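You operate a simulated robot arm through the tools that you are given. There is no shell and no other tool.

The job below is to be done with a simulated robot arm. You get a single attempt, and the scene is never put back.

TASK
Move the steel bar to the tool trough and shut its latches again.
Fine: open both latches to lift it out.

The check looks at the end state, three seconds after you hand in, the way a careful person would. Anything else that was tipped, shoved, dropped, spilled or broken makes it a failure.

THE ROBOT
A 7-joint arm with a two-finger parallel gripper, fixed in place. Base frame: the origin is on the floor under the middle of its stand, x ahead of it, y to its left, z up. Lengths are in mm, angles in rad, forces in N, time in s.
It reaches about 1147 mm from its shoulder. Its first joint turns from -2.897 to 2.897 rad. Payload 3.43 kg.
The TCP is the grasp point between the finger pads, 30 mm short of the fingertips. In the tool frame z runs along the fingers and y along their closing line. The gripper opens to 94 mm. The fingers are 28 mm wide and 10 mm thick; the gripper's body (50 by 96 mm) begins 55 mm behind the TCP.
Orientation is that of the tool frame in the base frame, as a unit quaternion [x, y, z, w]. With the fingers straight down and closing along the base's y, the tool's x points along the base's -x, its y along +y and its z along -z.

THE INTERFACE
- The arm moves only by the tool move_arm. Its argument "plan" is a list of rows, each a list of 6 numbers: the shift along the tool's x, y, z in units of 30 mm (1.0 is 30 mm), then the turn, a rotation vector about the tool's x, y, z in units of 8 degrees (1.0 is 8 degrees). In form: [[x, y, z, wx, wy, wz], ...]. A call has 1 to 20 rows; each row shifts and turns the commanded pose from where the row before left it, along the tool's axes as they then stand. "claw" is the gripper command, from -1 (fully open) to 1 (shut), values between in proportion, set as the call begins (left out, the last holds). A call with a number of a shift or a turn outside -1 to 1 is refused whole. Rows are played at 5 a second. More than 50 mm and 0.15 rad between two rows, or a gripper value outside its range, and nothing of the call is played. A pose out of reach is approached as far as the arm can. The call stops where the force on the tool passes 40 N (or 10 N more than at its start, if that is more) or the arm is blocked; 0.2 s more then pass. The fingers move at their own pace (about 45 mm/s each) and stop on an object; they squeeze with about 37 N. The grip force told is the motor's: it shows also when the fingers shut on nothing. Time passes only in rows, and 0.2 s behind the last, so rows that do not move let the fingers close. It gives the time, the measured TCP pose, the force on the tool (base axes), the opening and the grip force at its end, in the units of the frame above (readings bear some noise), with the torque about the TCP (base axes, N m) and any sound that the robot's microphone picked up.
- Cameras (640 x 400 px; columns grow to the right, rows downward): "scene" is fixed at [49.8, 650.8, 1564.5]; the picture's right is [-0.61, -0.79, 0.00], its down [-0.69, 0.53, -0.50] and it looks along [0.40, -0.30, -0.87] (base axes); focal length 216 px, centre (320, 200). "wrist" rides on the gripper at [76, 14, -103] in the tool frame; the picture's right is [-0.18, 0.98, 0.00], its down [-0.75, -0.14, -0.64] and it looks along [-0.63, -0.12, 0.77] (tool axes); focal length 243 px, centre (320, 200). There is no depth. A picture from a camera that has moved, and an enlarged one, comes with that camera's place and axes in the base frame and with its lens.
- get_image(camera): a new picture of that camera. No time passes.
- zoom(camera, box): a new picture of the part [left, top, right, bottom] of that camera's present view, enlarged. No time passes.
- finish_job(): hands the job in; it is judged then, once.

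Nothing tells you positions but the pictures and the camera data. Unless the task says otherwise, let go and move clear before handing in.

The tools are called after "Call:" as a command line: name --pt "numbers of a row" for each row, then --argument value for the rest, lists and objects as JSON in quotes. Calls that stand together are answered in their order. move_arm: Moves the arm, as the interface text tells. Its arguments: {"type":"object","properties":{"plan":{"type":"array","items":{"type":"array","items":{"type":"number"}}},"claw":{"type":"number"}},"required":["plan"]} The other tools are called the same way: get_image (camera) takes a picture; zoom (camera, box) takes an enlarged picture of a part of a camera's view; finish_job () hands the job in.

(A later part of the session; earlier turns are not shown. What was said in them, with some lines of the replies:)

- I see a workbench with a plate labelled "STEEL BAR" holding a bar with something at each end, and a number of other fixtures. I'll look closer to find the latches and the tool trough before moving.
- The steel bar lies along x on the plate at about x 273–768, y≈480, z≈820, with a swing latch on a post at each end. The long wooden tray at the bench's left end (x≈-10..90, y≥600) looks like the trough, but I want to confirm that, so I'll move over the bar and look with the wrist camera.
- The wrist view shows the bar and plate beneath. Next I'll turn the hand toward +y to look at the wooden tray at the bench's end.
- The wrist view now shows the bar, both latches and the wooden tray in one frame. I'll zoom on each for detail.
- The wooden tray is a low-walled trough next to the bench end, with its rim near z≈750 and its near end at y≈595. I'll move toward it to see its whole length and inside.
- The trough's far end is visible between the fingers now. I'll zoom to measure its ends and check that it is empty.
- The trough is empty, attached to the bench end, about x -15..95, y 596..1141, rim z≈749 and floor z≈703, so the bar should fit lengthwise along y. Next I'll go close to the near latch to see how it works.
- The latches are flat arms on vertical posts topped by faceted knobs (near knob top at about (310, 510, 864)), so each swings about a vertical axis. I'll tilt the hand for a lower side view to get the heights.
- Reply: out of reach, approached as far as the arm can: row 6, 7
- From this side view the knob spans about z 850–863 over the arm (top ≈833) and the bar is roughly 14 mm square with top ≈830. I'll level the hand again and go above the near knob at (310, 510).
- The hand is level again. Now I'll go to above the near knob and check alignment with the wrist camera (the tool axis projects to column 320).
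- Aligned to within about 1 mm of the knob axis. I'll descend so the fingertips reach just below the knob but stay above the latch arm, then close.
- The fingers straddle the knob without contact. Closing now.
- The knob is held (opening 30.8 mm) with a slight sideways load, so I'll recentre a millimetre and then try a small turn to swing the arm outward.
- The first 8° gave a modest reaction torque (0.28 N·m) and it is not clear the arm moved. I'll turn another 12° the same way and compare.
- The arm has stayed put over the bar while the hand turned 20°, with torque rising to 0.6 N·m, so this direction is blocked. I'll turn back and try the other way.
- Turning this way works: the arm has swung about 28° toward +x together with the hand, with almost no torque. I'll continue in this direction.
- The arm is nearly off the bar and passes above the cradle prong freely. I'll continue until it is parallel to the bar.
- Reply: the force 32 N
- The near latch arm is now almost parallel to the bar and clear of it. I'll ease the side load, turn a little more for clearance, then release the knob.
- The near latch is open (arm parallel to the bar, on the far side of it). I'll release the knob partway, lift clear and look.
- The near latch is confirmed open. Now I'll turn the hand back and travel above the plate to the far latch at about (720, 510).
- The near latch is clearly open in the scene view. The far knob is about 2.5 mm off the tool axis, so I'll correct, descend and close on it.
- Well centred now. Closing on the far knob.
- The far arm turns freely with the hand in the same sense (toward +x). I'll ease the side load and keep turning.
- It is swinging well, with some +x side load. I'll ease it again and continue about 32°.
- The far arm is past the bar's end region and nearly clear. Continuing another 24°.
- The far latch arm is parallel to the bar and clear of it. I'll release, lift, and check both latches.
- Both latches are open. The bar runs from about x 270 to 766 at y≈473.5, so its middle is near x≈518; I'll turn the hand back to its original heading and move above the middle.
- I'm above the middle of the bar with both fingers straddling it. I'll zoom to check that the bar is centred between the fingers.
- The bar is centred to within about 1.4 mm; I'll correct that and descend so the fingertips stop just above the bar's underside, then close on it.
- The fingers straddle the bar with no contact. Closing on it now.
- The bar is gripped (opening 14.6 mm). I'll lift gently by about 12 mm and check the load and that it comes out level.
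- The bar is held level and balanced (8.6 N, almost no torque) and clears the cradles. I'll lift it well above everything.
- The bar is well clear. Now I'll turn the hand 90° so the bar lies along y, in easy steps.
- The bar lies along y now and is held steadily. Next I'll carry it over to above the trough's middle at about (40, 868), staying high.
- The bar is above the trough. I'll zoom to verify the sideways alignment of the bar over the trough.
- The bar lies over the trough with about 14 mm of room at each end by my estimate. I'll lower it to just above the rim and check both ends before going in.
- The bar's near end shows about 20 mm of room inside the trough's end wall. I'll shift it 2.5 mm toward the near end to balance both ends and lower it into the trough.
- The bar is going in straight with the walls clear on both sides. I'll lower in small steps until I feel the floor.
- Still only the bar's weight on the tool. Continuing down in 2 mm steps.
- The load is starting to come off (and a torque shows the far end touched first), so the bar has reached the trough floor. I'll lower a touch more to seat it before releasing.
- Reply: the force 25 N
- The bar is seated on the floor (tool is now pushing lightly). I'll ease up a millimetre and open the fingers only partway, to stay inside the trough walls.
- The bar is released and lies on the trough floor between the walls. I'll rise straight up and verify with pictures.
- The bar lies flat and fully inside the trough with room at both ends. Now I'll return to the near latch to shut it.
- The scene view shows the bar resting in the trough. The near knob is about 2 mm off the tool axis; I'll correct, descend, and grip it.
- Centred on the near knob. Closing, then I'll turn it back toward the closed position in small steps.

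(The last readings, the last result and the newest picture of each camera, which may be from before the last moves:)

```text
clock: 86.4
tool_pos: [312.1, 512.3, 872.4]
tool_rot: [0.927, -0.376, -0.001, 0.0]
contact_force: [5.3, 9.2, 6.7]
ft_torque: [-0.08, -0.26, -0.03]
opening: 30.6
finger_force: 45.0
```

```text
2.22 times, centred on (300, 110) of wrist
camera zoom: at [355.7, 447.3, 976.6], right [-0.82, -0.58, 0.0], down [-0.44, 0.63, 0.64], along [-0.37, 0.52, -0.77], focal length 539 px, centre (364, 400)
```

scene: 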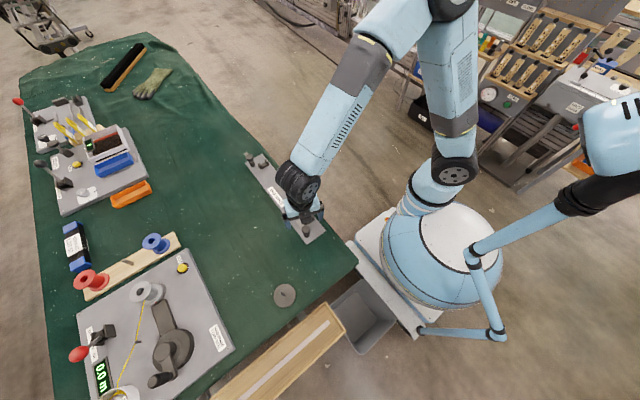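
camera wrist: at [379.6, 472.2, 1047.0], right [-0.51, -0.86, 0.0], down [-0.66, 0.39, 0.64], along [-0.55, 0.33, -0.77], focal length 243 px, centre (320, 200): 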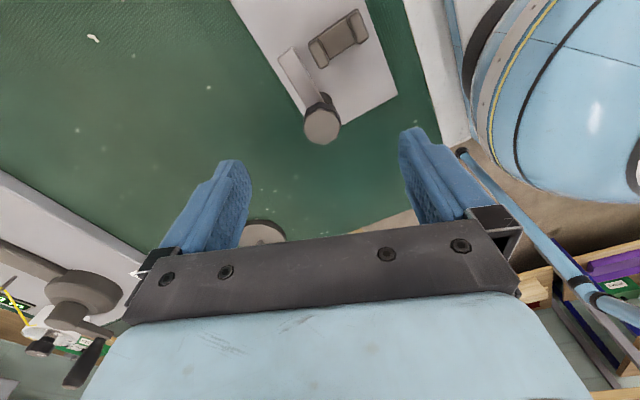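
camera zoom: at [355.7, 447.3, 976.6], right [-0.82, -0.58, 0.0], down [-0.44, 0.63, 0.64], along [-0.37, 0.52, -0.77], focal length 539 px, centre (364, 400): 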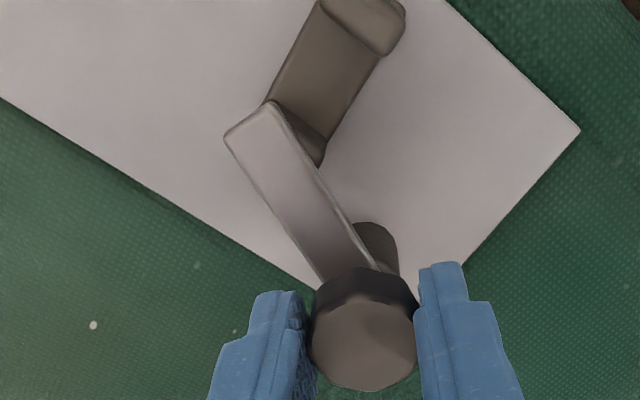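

The arm is swinging back with the hand freely. Continuing toward closed.

Call:
move_arm --pt "0.02 -0.02 0 0 0 0.5" --pt "0 0 0 0 0 0.5" --pt "0 0 0 0 0 0.5" --pt "0 0 0 0 0 0.5" --pt "0 0 0 0 0 0.5" --pt "0 0 0 0 0 0.5" --pt "0 0 0 0 0 0.5" --pt "0 0 0 0 0 0.5" --pt "0 0 0 0 0 0"

Call:
zoom --camera "wrist" --box '[180, 20, 420, 200]'

```text
clock: 88.4
tool_pos: [311.1, 510.9, 874.3]
tool_rot: [0.788, -0.616, 0.001, 0.001]
contact_force: [-20.2, -2.1, 4.6]
ft_torque: [-0.14, 0.36, 0.05]
opening: 30.7
finger_force: 44.6
```

```text
2.22 times, centred on (300, 110) of wrist
camera zoom: at [314.8, 432.9, 976.7], right [-1.0, -0.06, 0.0], down [-0.05, 0.77, 0.64], along [-0.04, 0.64, -0.77], focal length 539 px, centre (364, 400)
```

zoom: 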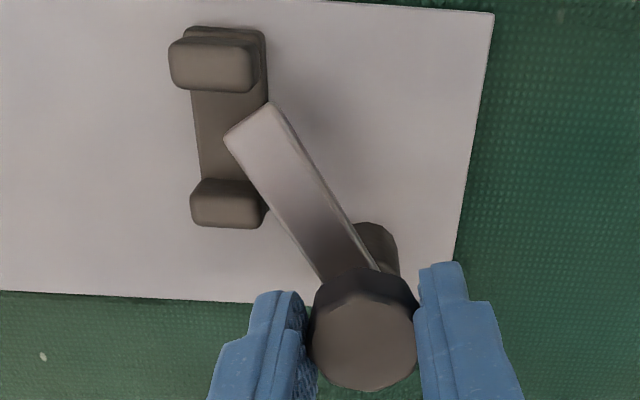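

Good progress, about two thirds closed, with some side load that I'll relieve. Turning on toward the stop.

Call:
move_arm --pt "-0.016 0.065 0 0 0 0" --pt "0 0 0 0 0 0.5" --pt "0 0 0 0 0 0.5" --pt "0 0 0 0 0 0.5" --pt "0 0 0 0 0 0.5" --pt "0 0 0 0 0 0.5" --pt "0 0 0 0 0 0.5" --pt "0 0 0 0 0 0"

Call:
zoom --camera "wrist" --box '[180, 20, 420, 200]'

```text
clock: 90.2
tool_pos: [309.6, 511.6, 872.2]
tool_rot: [-0.642, 0.767, -0.001, -0.002]
contact_force: [-2.4, -11.3, -7.3]
ft_torque: [-0.16, 0.03, 0.0]
opening: 30.6
finger_force: 44.6
```

```text
2.22 times, centred on (300, 110) of wrist
camera zoom: at [282.2, 437.6, 976.7], right [-0.94, 0.35, 0.0], down [0.27, 0.72, 0.64], along [0.23, 0.6, -0.77], focal length 539 px, centre (364, 400)
```

zoom: 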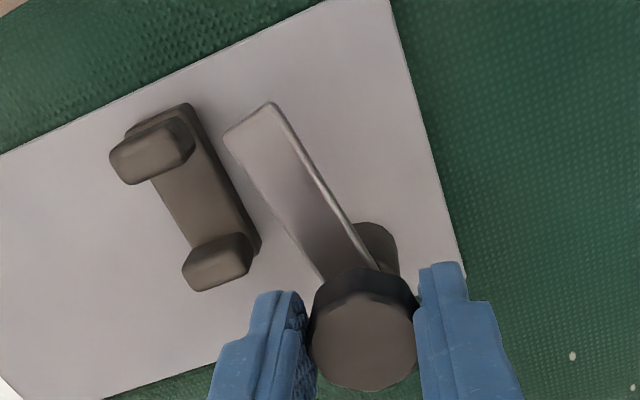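

Almost closed: the arm is nearly square to the plate. I'll turn in smaller steps until the stop is felt.

Call:
move_arm --pt "0 0 0 0 0 0.5" --pt "0 0 0 0 0 0.5" --pt "0 0 0 0 0 0"

Call:
move_arm --pt "0 0 0 0 0 0.5" --pt "0 0 0 0 0 0"

Call:
zoom --camera "wrist" --box '[180, 20, 420, 200]'

```text
clock: 91.0
tool_pos: [310.3, 510.5, 872.7]
tool_rot: [-0.587, 0.809, 0.0, 0.0]
contact_force: [-7.7, -11.4, -6.9]
ft_torque: [-0.37, 0.25, -0.02]
opening: 30.7
finger_force: 44.6
```

```text
clock: 91.6
tool_pos: [309.5, 511.6, 873.6]
tool_rot: [-0.559, 0.829, 0.0, 0.0]
contact_force: [-8.2, -8.0, -9.2]
ft_torque: [-0.2, 0.17, 0.47]
opening: 31.0
finger_force: 45.1
```

```text
2.22 times, centred on (300, 110) of wrist
camera zoom: at [267.6, 445.2, 976.7], right [-0.84, 0.54, 0.0], down [0.41, 0.65, 0.64], along [0.35, 0.54, -0.77], focal length 539 px, centre (364, 400)
```

zoom: 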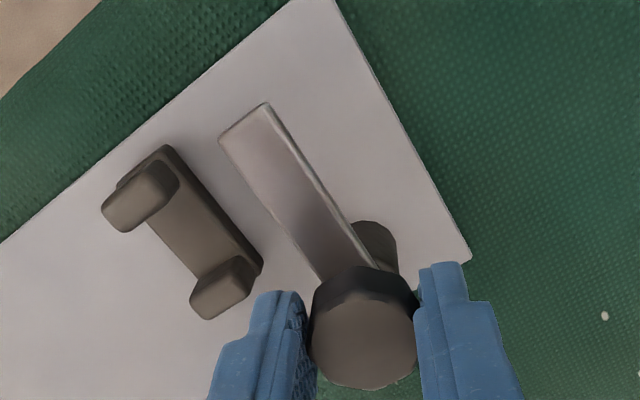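

The torque rise (0.47 N·m) shows the near latch is back against its closed stop. I'll release, lift and look.

Call:
move_arm --pt "0 0 0 0 0 0" --pt "0 0 0 0 0 0" --pt "0 0 0 0 0 0" --pt "0 0 -0.7 0 0 0" --pt "0 0 -0.9 0 0 0" --pt "0 0 -0.9 0 0 0" --pt "0 0 -0.9 0 0 0" --pt "0 0 0 0 0 0" --claw -0.2

Call:
zoom --camera "wrist" --box '[220, 0, 420, 150]'

```text
clock: 93.4
tool_pos: [310.5, 511.9, 976.6]
tool_rot: [-0.559, 0.829, 0.0, 0.0]
contact_force: [0.3, 0.2, 0.2]
ft_torque: [-0.01, 0.01, 0.03]
opening: 56.5
finger_force: 0.0
```

```text
2.67 times, centred on (320, 75) of wrist
camera zoom: at [267.8, 445.7, 1078.8], right [-0.84, 0.54, 0.0], down [0.41, 0.65, 0.64], along [0.35, 0.54, -0.77], focal length 647 px, centre (320, 533)
```

zoom: 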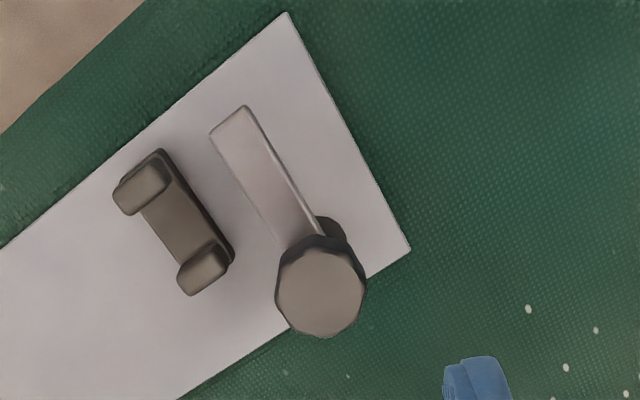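

The near latch is shut, square across the plate. Now to the far latch.

Call:
move_arm --pt "-0.369 -0.915 0.07 0 0 0" --pt "-0.369 -0.915 0.07 0 0 0" --pt "-0.369 -0.915 0.07 0 0 0" --pt "-0.369 -0.915 0.07 0 0 0" --pt "-0.369 -0.915 0.07 0 0 0" --pt "-0.369 -0.915 0.07 0 0 0" --pt "-0.369 -0.915 0.07 0 0 0" --pt "-0.369 -0.915 0.07 0 0 0" --pt "-0.369 -0.915 0.07 0 0 0" --pt "-0.369 -0.915 0.07 0 0 0" --pt "-0.369 -0.915 0.07 0 0 0" --pt "-0.369 -0.915 0.07 0 0 0" --pt "-0.369 -0.915 0.07 0 0 0" --pt "-0.369 -0.915 0.07 0 0 0" --pt "0 0 0 0 0 0" --claw -1

Call:
move_arm --pt "0 0 0 0 0 -0.9375" --pt "0 0 0 0 0 -0.9375" --pt "0 0 0 0 0 -0.9375" --pt "0 0 0 0 0 -0.9375" --pt "0 0 0 0 0 -0.9375" --pt "0 0 0 0 0 -0.9375" --pt "0 0 0 0 0 -0.9375" --pt "0 0 0 0 0 -0.9375" --pt "0 0 0 0 0 -0.9375" --pt "0 0 0 0 0 -0.9375" --pt "0 0 0 0 0 -0.9375" --pt "0 0 0 0 0 -0.9375" --pt "0 0 0 0 0 0"

Call:
get_image --camera "wrist"

Call:
zoom --camera "wrist" --box '[240, 40, 400, 180]'

```text
clock: 96.6
tool_pos: [725.4, 512.1, 945.7]
tool_rot: [-0.56, 0.828, 0.0, 0.0]
contact_force: [-0.3, 1.0, -1.0]
ft_torque: [-0.01, 0.01, -0.01]
opening: 94.0
finger_force: 0.1
```

```text
clock: 99.4
tool_pos: [725.0, 511.3, 945.3]
tool_rot: [0.982, -0.191, 0.0, 0.001]
contact_force: [0.1, 0.3, -0.2]
ft_torque: [-0.01, -0.03, 0.02]
opening: 93.9
finger_force: 0.0
```

```text
taken
camera wrist: at [790.3, 469.2, 1048.8], right [-0.54, -0.84, 0.0], down [-0.65, 0.41, 0.64], along [-0.54, 0.34, -0.77], focal length 243 px, centre (320, 200)
```

wrist: 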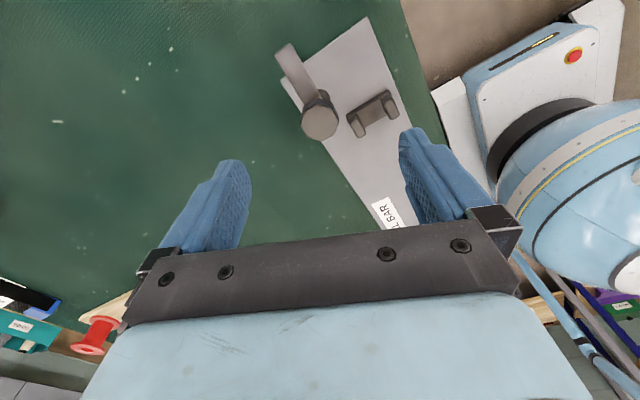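

```text
2.86 times, centred on (320, 110) of wrist
camera zoom: at [790.3, 469.2, 1048.8], right [-0.54, -0.84, 0.0], down [-0.65, 0.41, 0.64], along [-0.54, 0.34, -0.77], focal length 693 px, centre (320, 457)
```

zoom: 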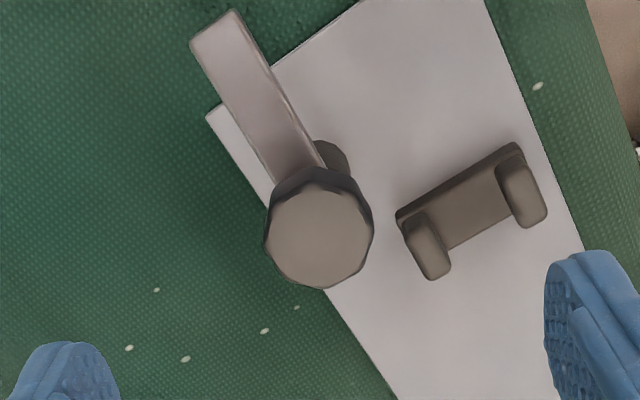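

The far knob is within about 1 mm of the tool axis. I'll correct, descend, and grip it.

Call:
move_arm --pt "0.03 0 0.5 0 0 0" --pt "0 0 0.6 0 0 0" --pt "0 0 0.6 0 0 0" --pt "0 0 0.67 0 0 0" --pt "0 0 0 0 0 0"

Call:
zoom --camera "wrist" --box '[220, 60, 420, 240]'

Call:
move_arm --pt "0 0 0 0 0 0" --pt "0 0 0 0 0 0" --pt "0 0 0 0 0 0" --pt "0 0 0 0 0 0" --pt "0 0 0 0 0 0" --pt "0 0 0 0 0 0" --claw 1

```text
clock: 100.6
tool_pos: [726.5, 511.7, 873.8]
tool_rot: [0.982, -0.191, 0.0, -0.001]
contact_force: [0.5, 0.5, -0.6]
ft_torque: [-0.02, 0.01, -0.01]
opening: 94.2
finger_force: 0.1
```

```text
2.22 times, centred on (320, 150) of wrist
camera zoom: at [790.6, 468.8, 977.5], right [-0.54, -0.84, 0.0], down [-0.65, 0.41, 0.64], along [-0.54, 0.35, -0.77], focal length 539 px, centre (320, 311)
```

zoom: 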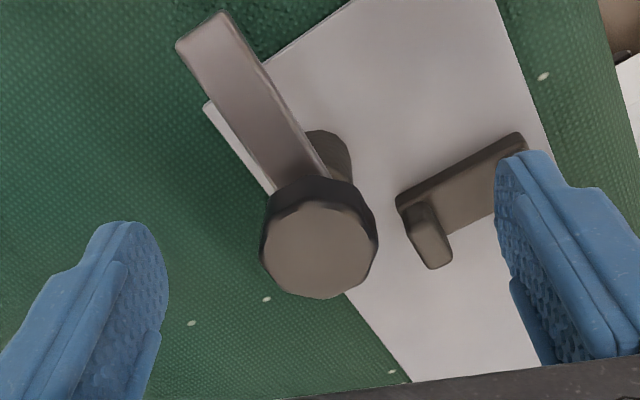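

```text
clock: 102.0
tool_pos: [726.1, 511.5, 874.3]
tool_rot: [0.982, -0.191, 0.0, 0.0]
contact_force: [4.8, 8.4, 0.2]
ft_torque: [0.27, -0.15, 0.02]
opening: 30.8
finger_force: 44.6
```

The far knob is held. I'll turn it back toward closed.

Call:
move_arm --pt "0 -0.02 0 0 0 0" --pt "0 0 0 0 0 0.5" --pt "0 0 0 0 0 0.5" --pt "0 0 0 0 0 0.5" --pt "0 0 0 0 0 0.5" --pt "0 0 0 0 0 0.5" --pt "0 0 0 0 0 0.5" --pt "0 0 0 0 0 0.5" --pt "0 0 0 0 0 0"

Call:
zoom --camera "wrist" --box '[180, 20, 420, 200]'

```text
clock: 104.0
tool_pos: [726.4, 513.0, 874.6]
tool_rot: [0.906, -0.423, 0.001, 0.002]
contact_force: [-7.0, 0.0, 2.0]
ft_torque: [0.1, 0.22, -0.02]
opening: 30.7
finger_force: 45.0
```

```text
2.22 times, centred on (300, 110) of wrist
camera zoom: at [763.4, 443.3, 977.8], right [-0.87, -0.49, 0.0], down [-0.38, 0.67, 0.64], along [-0.32, 0.56, -0.77], focal length 539 px, centre (364, 400)
```

zoom: 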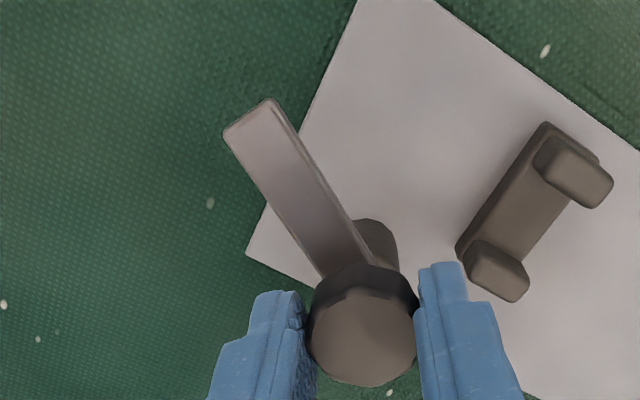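

It follows freely. Continuing with a slight correction for side load.

Call:
move_arm --pt "-0.02 0.026 0 0 0 0" --pt "0 0 0 0 0 0.5" --pt "0 0 0 0 0 0.5" --pt "0 0 0 0 0 0.5" --pt "0 0 0 0 0 0.5" --pt "0 0 0 0 0 0.5" --pt "0 0 0 0 0 0.5" --pt "0 0 0 0 0 0.5" --pt "0 0 0 0 0 0.5" --pt "0 0 0 0 0 0"

Call:
zoom --camera "wrist" --box '[180, 20, 420, 200]'

```text
clock: 106.2
tool_pos: [725.5, 512.7, 875.1]
tool_rot: [0.755, -0.656, 0.0, 0.0]
contact_force: [-0.9, 0.8, 4.0]
ft_torque: [-0.61, -0.08, -0.04]
opening: 30.7
finger_force: 45.2
```

```text
2.22 times, centred on (300, 110) of wrist
camera zoom: at [721.3, 433.1, 977.8], right [-1.0, 0.05, 0.0], down [0.04, 0.77, 0.64], along [0.03, 0.64, -0.77], focal length 539 px, centre (364, 400)
```

zoom: 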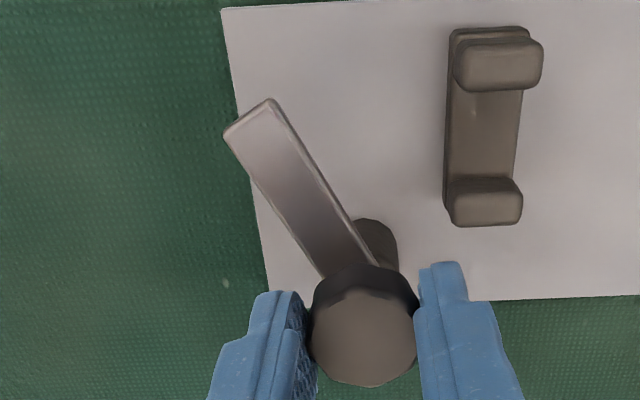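

About two thirds closed. Continuing to near the stop.

Call:
move_arm --pt "0 0 0 0 0 0.5" --pt "0 0 0 0 0 0.5" --pt "0 0 0 0 0 0.5" --pt "0 0 0 0 0 0.5" --pt "0 0 0 0 0 0.5" --pt "0 0 0 0 0 0.5" --pt "0 0 0 0 0 0"

Call:
move_arm --pt "0 0 0 0 0 0.5" --pt "0 0 0 0 0 0"

Call:
zoom --camera "wrist" --box '[180, 20, 420, 200]'

```text
clock: 107.8
tool_pos: [724.9, 511.7, 874.6]
tool_rot: [-0.601, 0.799, -0.002, -0.001]
contact_force: [-4.1, -0.7, -1.4]
ft_torque: [0.3, -0.09, 0.0]
opening: 30.7
finger_force: 45.1
```

```text
clock: 108.4
tool_pos: [725.4, 512.3, 873.8]
tool_rot: [-0.572, 0.82, 0.0, -0.001]
contact_force: [-8.7, -2.3, -2.3]
ft_torque: [0.22, 0.23, 0.0]
opening: 30.6
finger_force: 44.9
```

```text
2.22 times, centred on (300, 110) of wrist
camera zoom: at [685.1, 444.0, 977.9], right [-0.86, 0.51, 0.0], down [0.39, 0.66, 0.64], along [0.33, 0.55, -0.77], focal length 539 px, centre (364, 400)
```

zoom: 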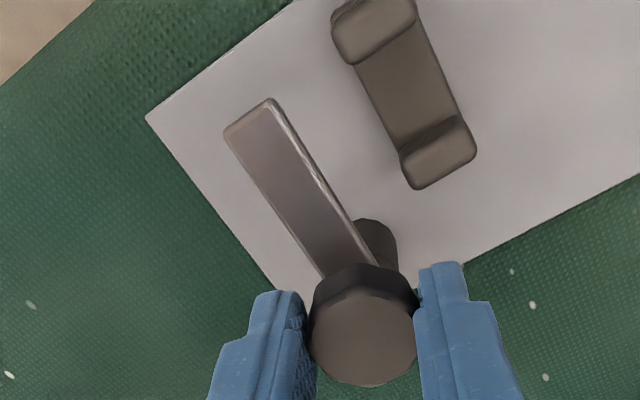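

Not yet at the stop (no torque). A few degrees more.

Call:
move_arm --pt "0 0 0 0 0 0.3" --pt "0 0 0 0 0 0"

Call:
move_arm --pt "0 0 0 0 0 0.3" --pt "0 0 0 0 0 0"

Call:
zoom --camera "wrist" --box '[180, 20, 420, 200]'

```text
clock: 109.0
tool_pos: [725.1, 511.5, 874.1]
tool_rot: [-0.556, 0.831, 0.0, 0.0]
contact_force: [-6.8, 0.5, -5.5]
ft_torque: [0.0, 0.04, 0.54]
opening: 30.6
finger_force: 44.8
```

```text
clock: 109.6
tool_pos: [724.4, 510.9, 874.4]
tool_rot: [-0.54, 0.842, 0.0, 0.0]
contact_force: [-5.5, 1.5, -4.2]
ft_torque: [-0.19, 0.12, 0.49]
opening: 30.8
finger_force: 44.9
```

```text
2.22 times, centred on (300, 110) of wrist
camera zoom: at [679.7, 447.7, 977.9], right [-0.82, 0.58, 0.0], down [0.44, 0.63, 0.64], along [0.37, 0.52, -0.77], focal length 539 px, centre (364, 400)
```

zoom: 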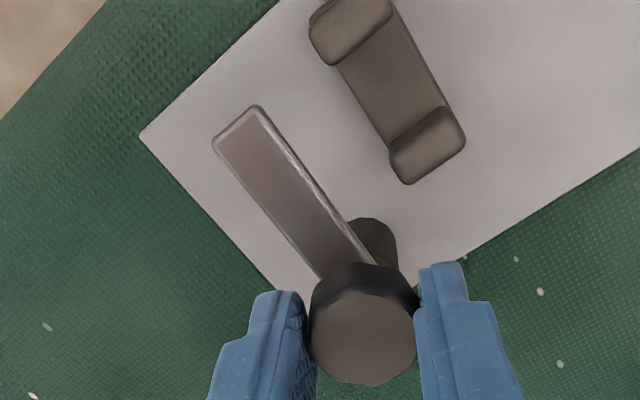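

The far latch has reached its closed stop (torque jumped to 0.5 N·m and the knob slipped slightly in the fingers). I'll release, lift clear and check.

Call:
move_arm --pt "0 0 0 0 0 0" --pt "0 0 0 0 0 0" --pt "0 0 0 0 0 0" --pt "0 0 -0.7 0 0 0" --pt "0 0 -0.9 0 0 0" --pt "0 0 -0.9 0 0 0" --pt "0 0 -0.9 0 0 0" --pt "0 0 -0.9 0 0 0" --pt "0 0 -0.9 0 0 0" --pt "0 0 -0.9 0 0 0" --pt "0 0 0 0 0 0" --claw -0.2

Call:
get_image --camera "wrist"

Call:
get_image --camera "scene"

Call:
zoom --camera "scene" --box '[240, 140, 340, 250]'

```text
clock: 112.0
tool_pos: [725.3, 511.5, 1059.6]
tool_rot: [-0.539, 0.842, 0.0, 0.0]
contact_force: [0.2, -1.0, 0.4]
ft_torque: [0.0, 0.01, -0.01]
opening: 56.3
finger_force: 0.1
```

```text
taken
camera wrist: at [679.7, 447.7, 1161.3], right [-0.82, 0.58, 0.0], down [0.44, 0.63, 0.64], along [0.37, 0.52, -0.77], focal length 243 px, centre (320, 200)
```

wrist: 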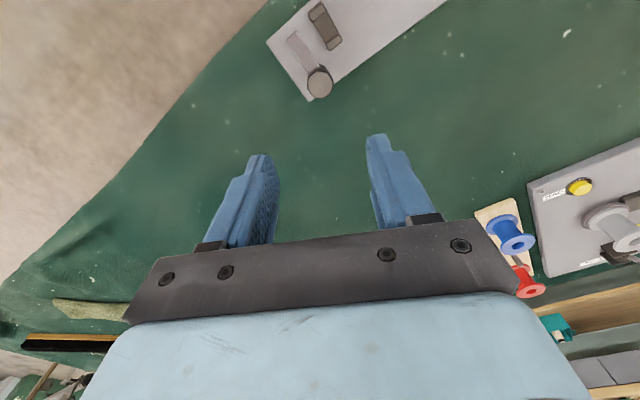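

```text
taken
```

scene: 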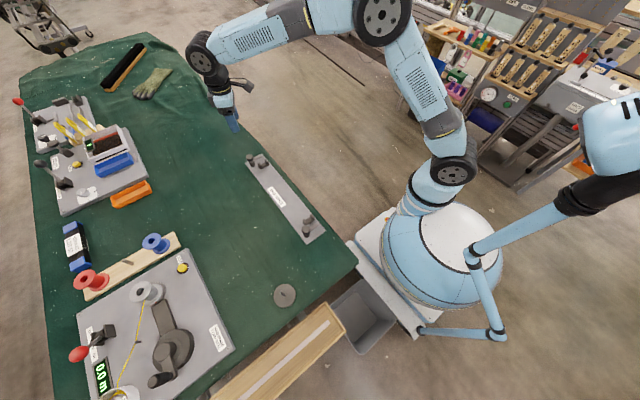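

```text
3.64 times, centred on (290, 195) of scene
camera zoom: at [49.8, 650.8, 1564.5], right [-0.61, -0.79, 0.0], down [-0.69, 0.53, -0.5], along [0.4, -0.3, -0.87], focal length 787 px, centre (429, 218)
```

zoom: 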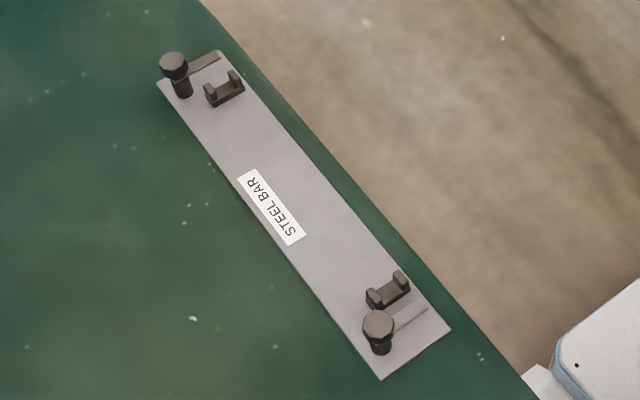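

Both latches are shut across the plate, and the bar is in the trough. I'll take one last close look at the trough and the rest of the bench.

Call:
zoom --camera "scene" --box '[200, 280, 400, 400]'

Call:
zoom --camera "scene" --box '[0, 60, 260, 400]'

```text
3.20 times, centred on (300, 340) of scene
camera zoom: at [49.8, 650.8, 1564.5], right [-0.61, -0.79, 0.0], down [-0.69, 0.53, -0.5], along [0.4, -0.3, -0.87], focal length 692 px, centre (384, -248)
```

zoom: 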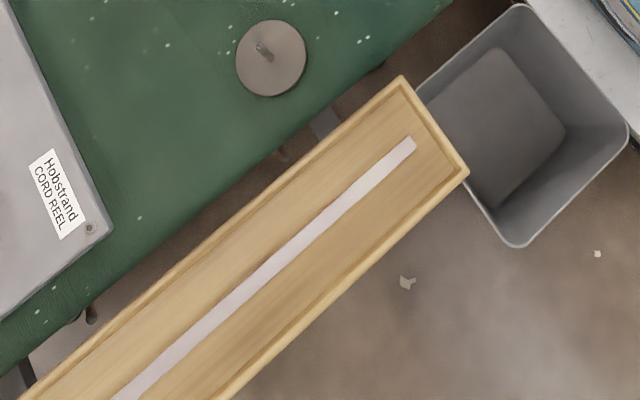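

```text
1.18 times, centred on (130, 230) of scene
camera zoom: at [49.8, 650.8, 1564.5], right [-0.61, -0.79, 0.0], down [-0.69, 0.53, -0.5], along [0.4, -0.3, -0.87], focal length 255 px, centre (544, 165)
```

zoom: 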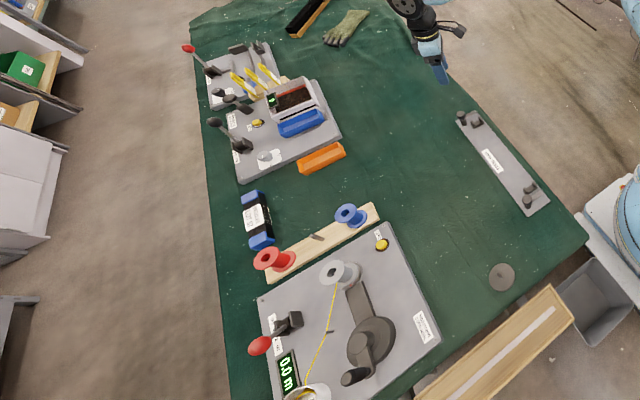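

The bar lies flat in the trough, both latches are back at their closed stops, and everything else on the bench looks as it did at the start. The arm is clear, so I'm handing in.

Call:
finish_job

```text
The job is handed in.
```

The steel bar is lying flat in the wooden trough at the end of the bench, and both of its latches are shut again. I've handed the job in but have not seen the check's result.

- **Trough:** nothing in the pictures carries a "tool trough" label. I took the long wooden tray fixed to the bench end to be it, as it was empty and the only trough I saw that was long enough for the bar.
- **Bar:** it rests on the trough floor, fully inside, with about 15–20 mm of room at each end by my estimate from the pictures.
- **Latches:** I opened each by turning its knob, then turned it back until I felt the closed stop. The last picture shows both arms across the plate.
- **Rest of the bench:** everything else in view looked as it did at the start. The arm was released and raised clear before I handed in.
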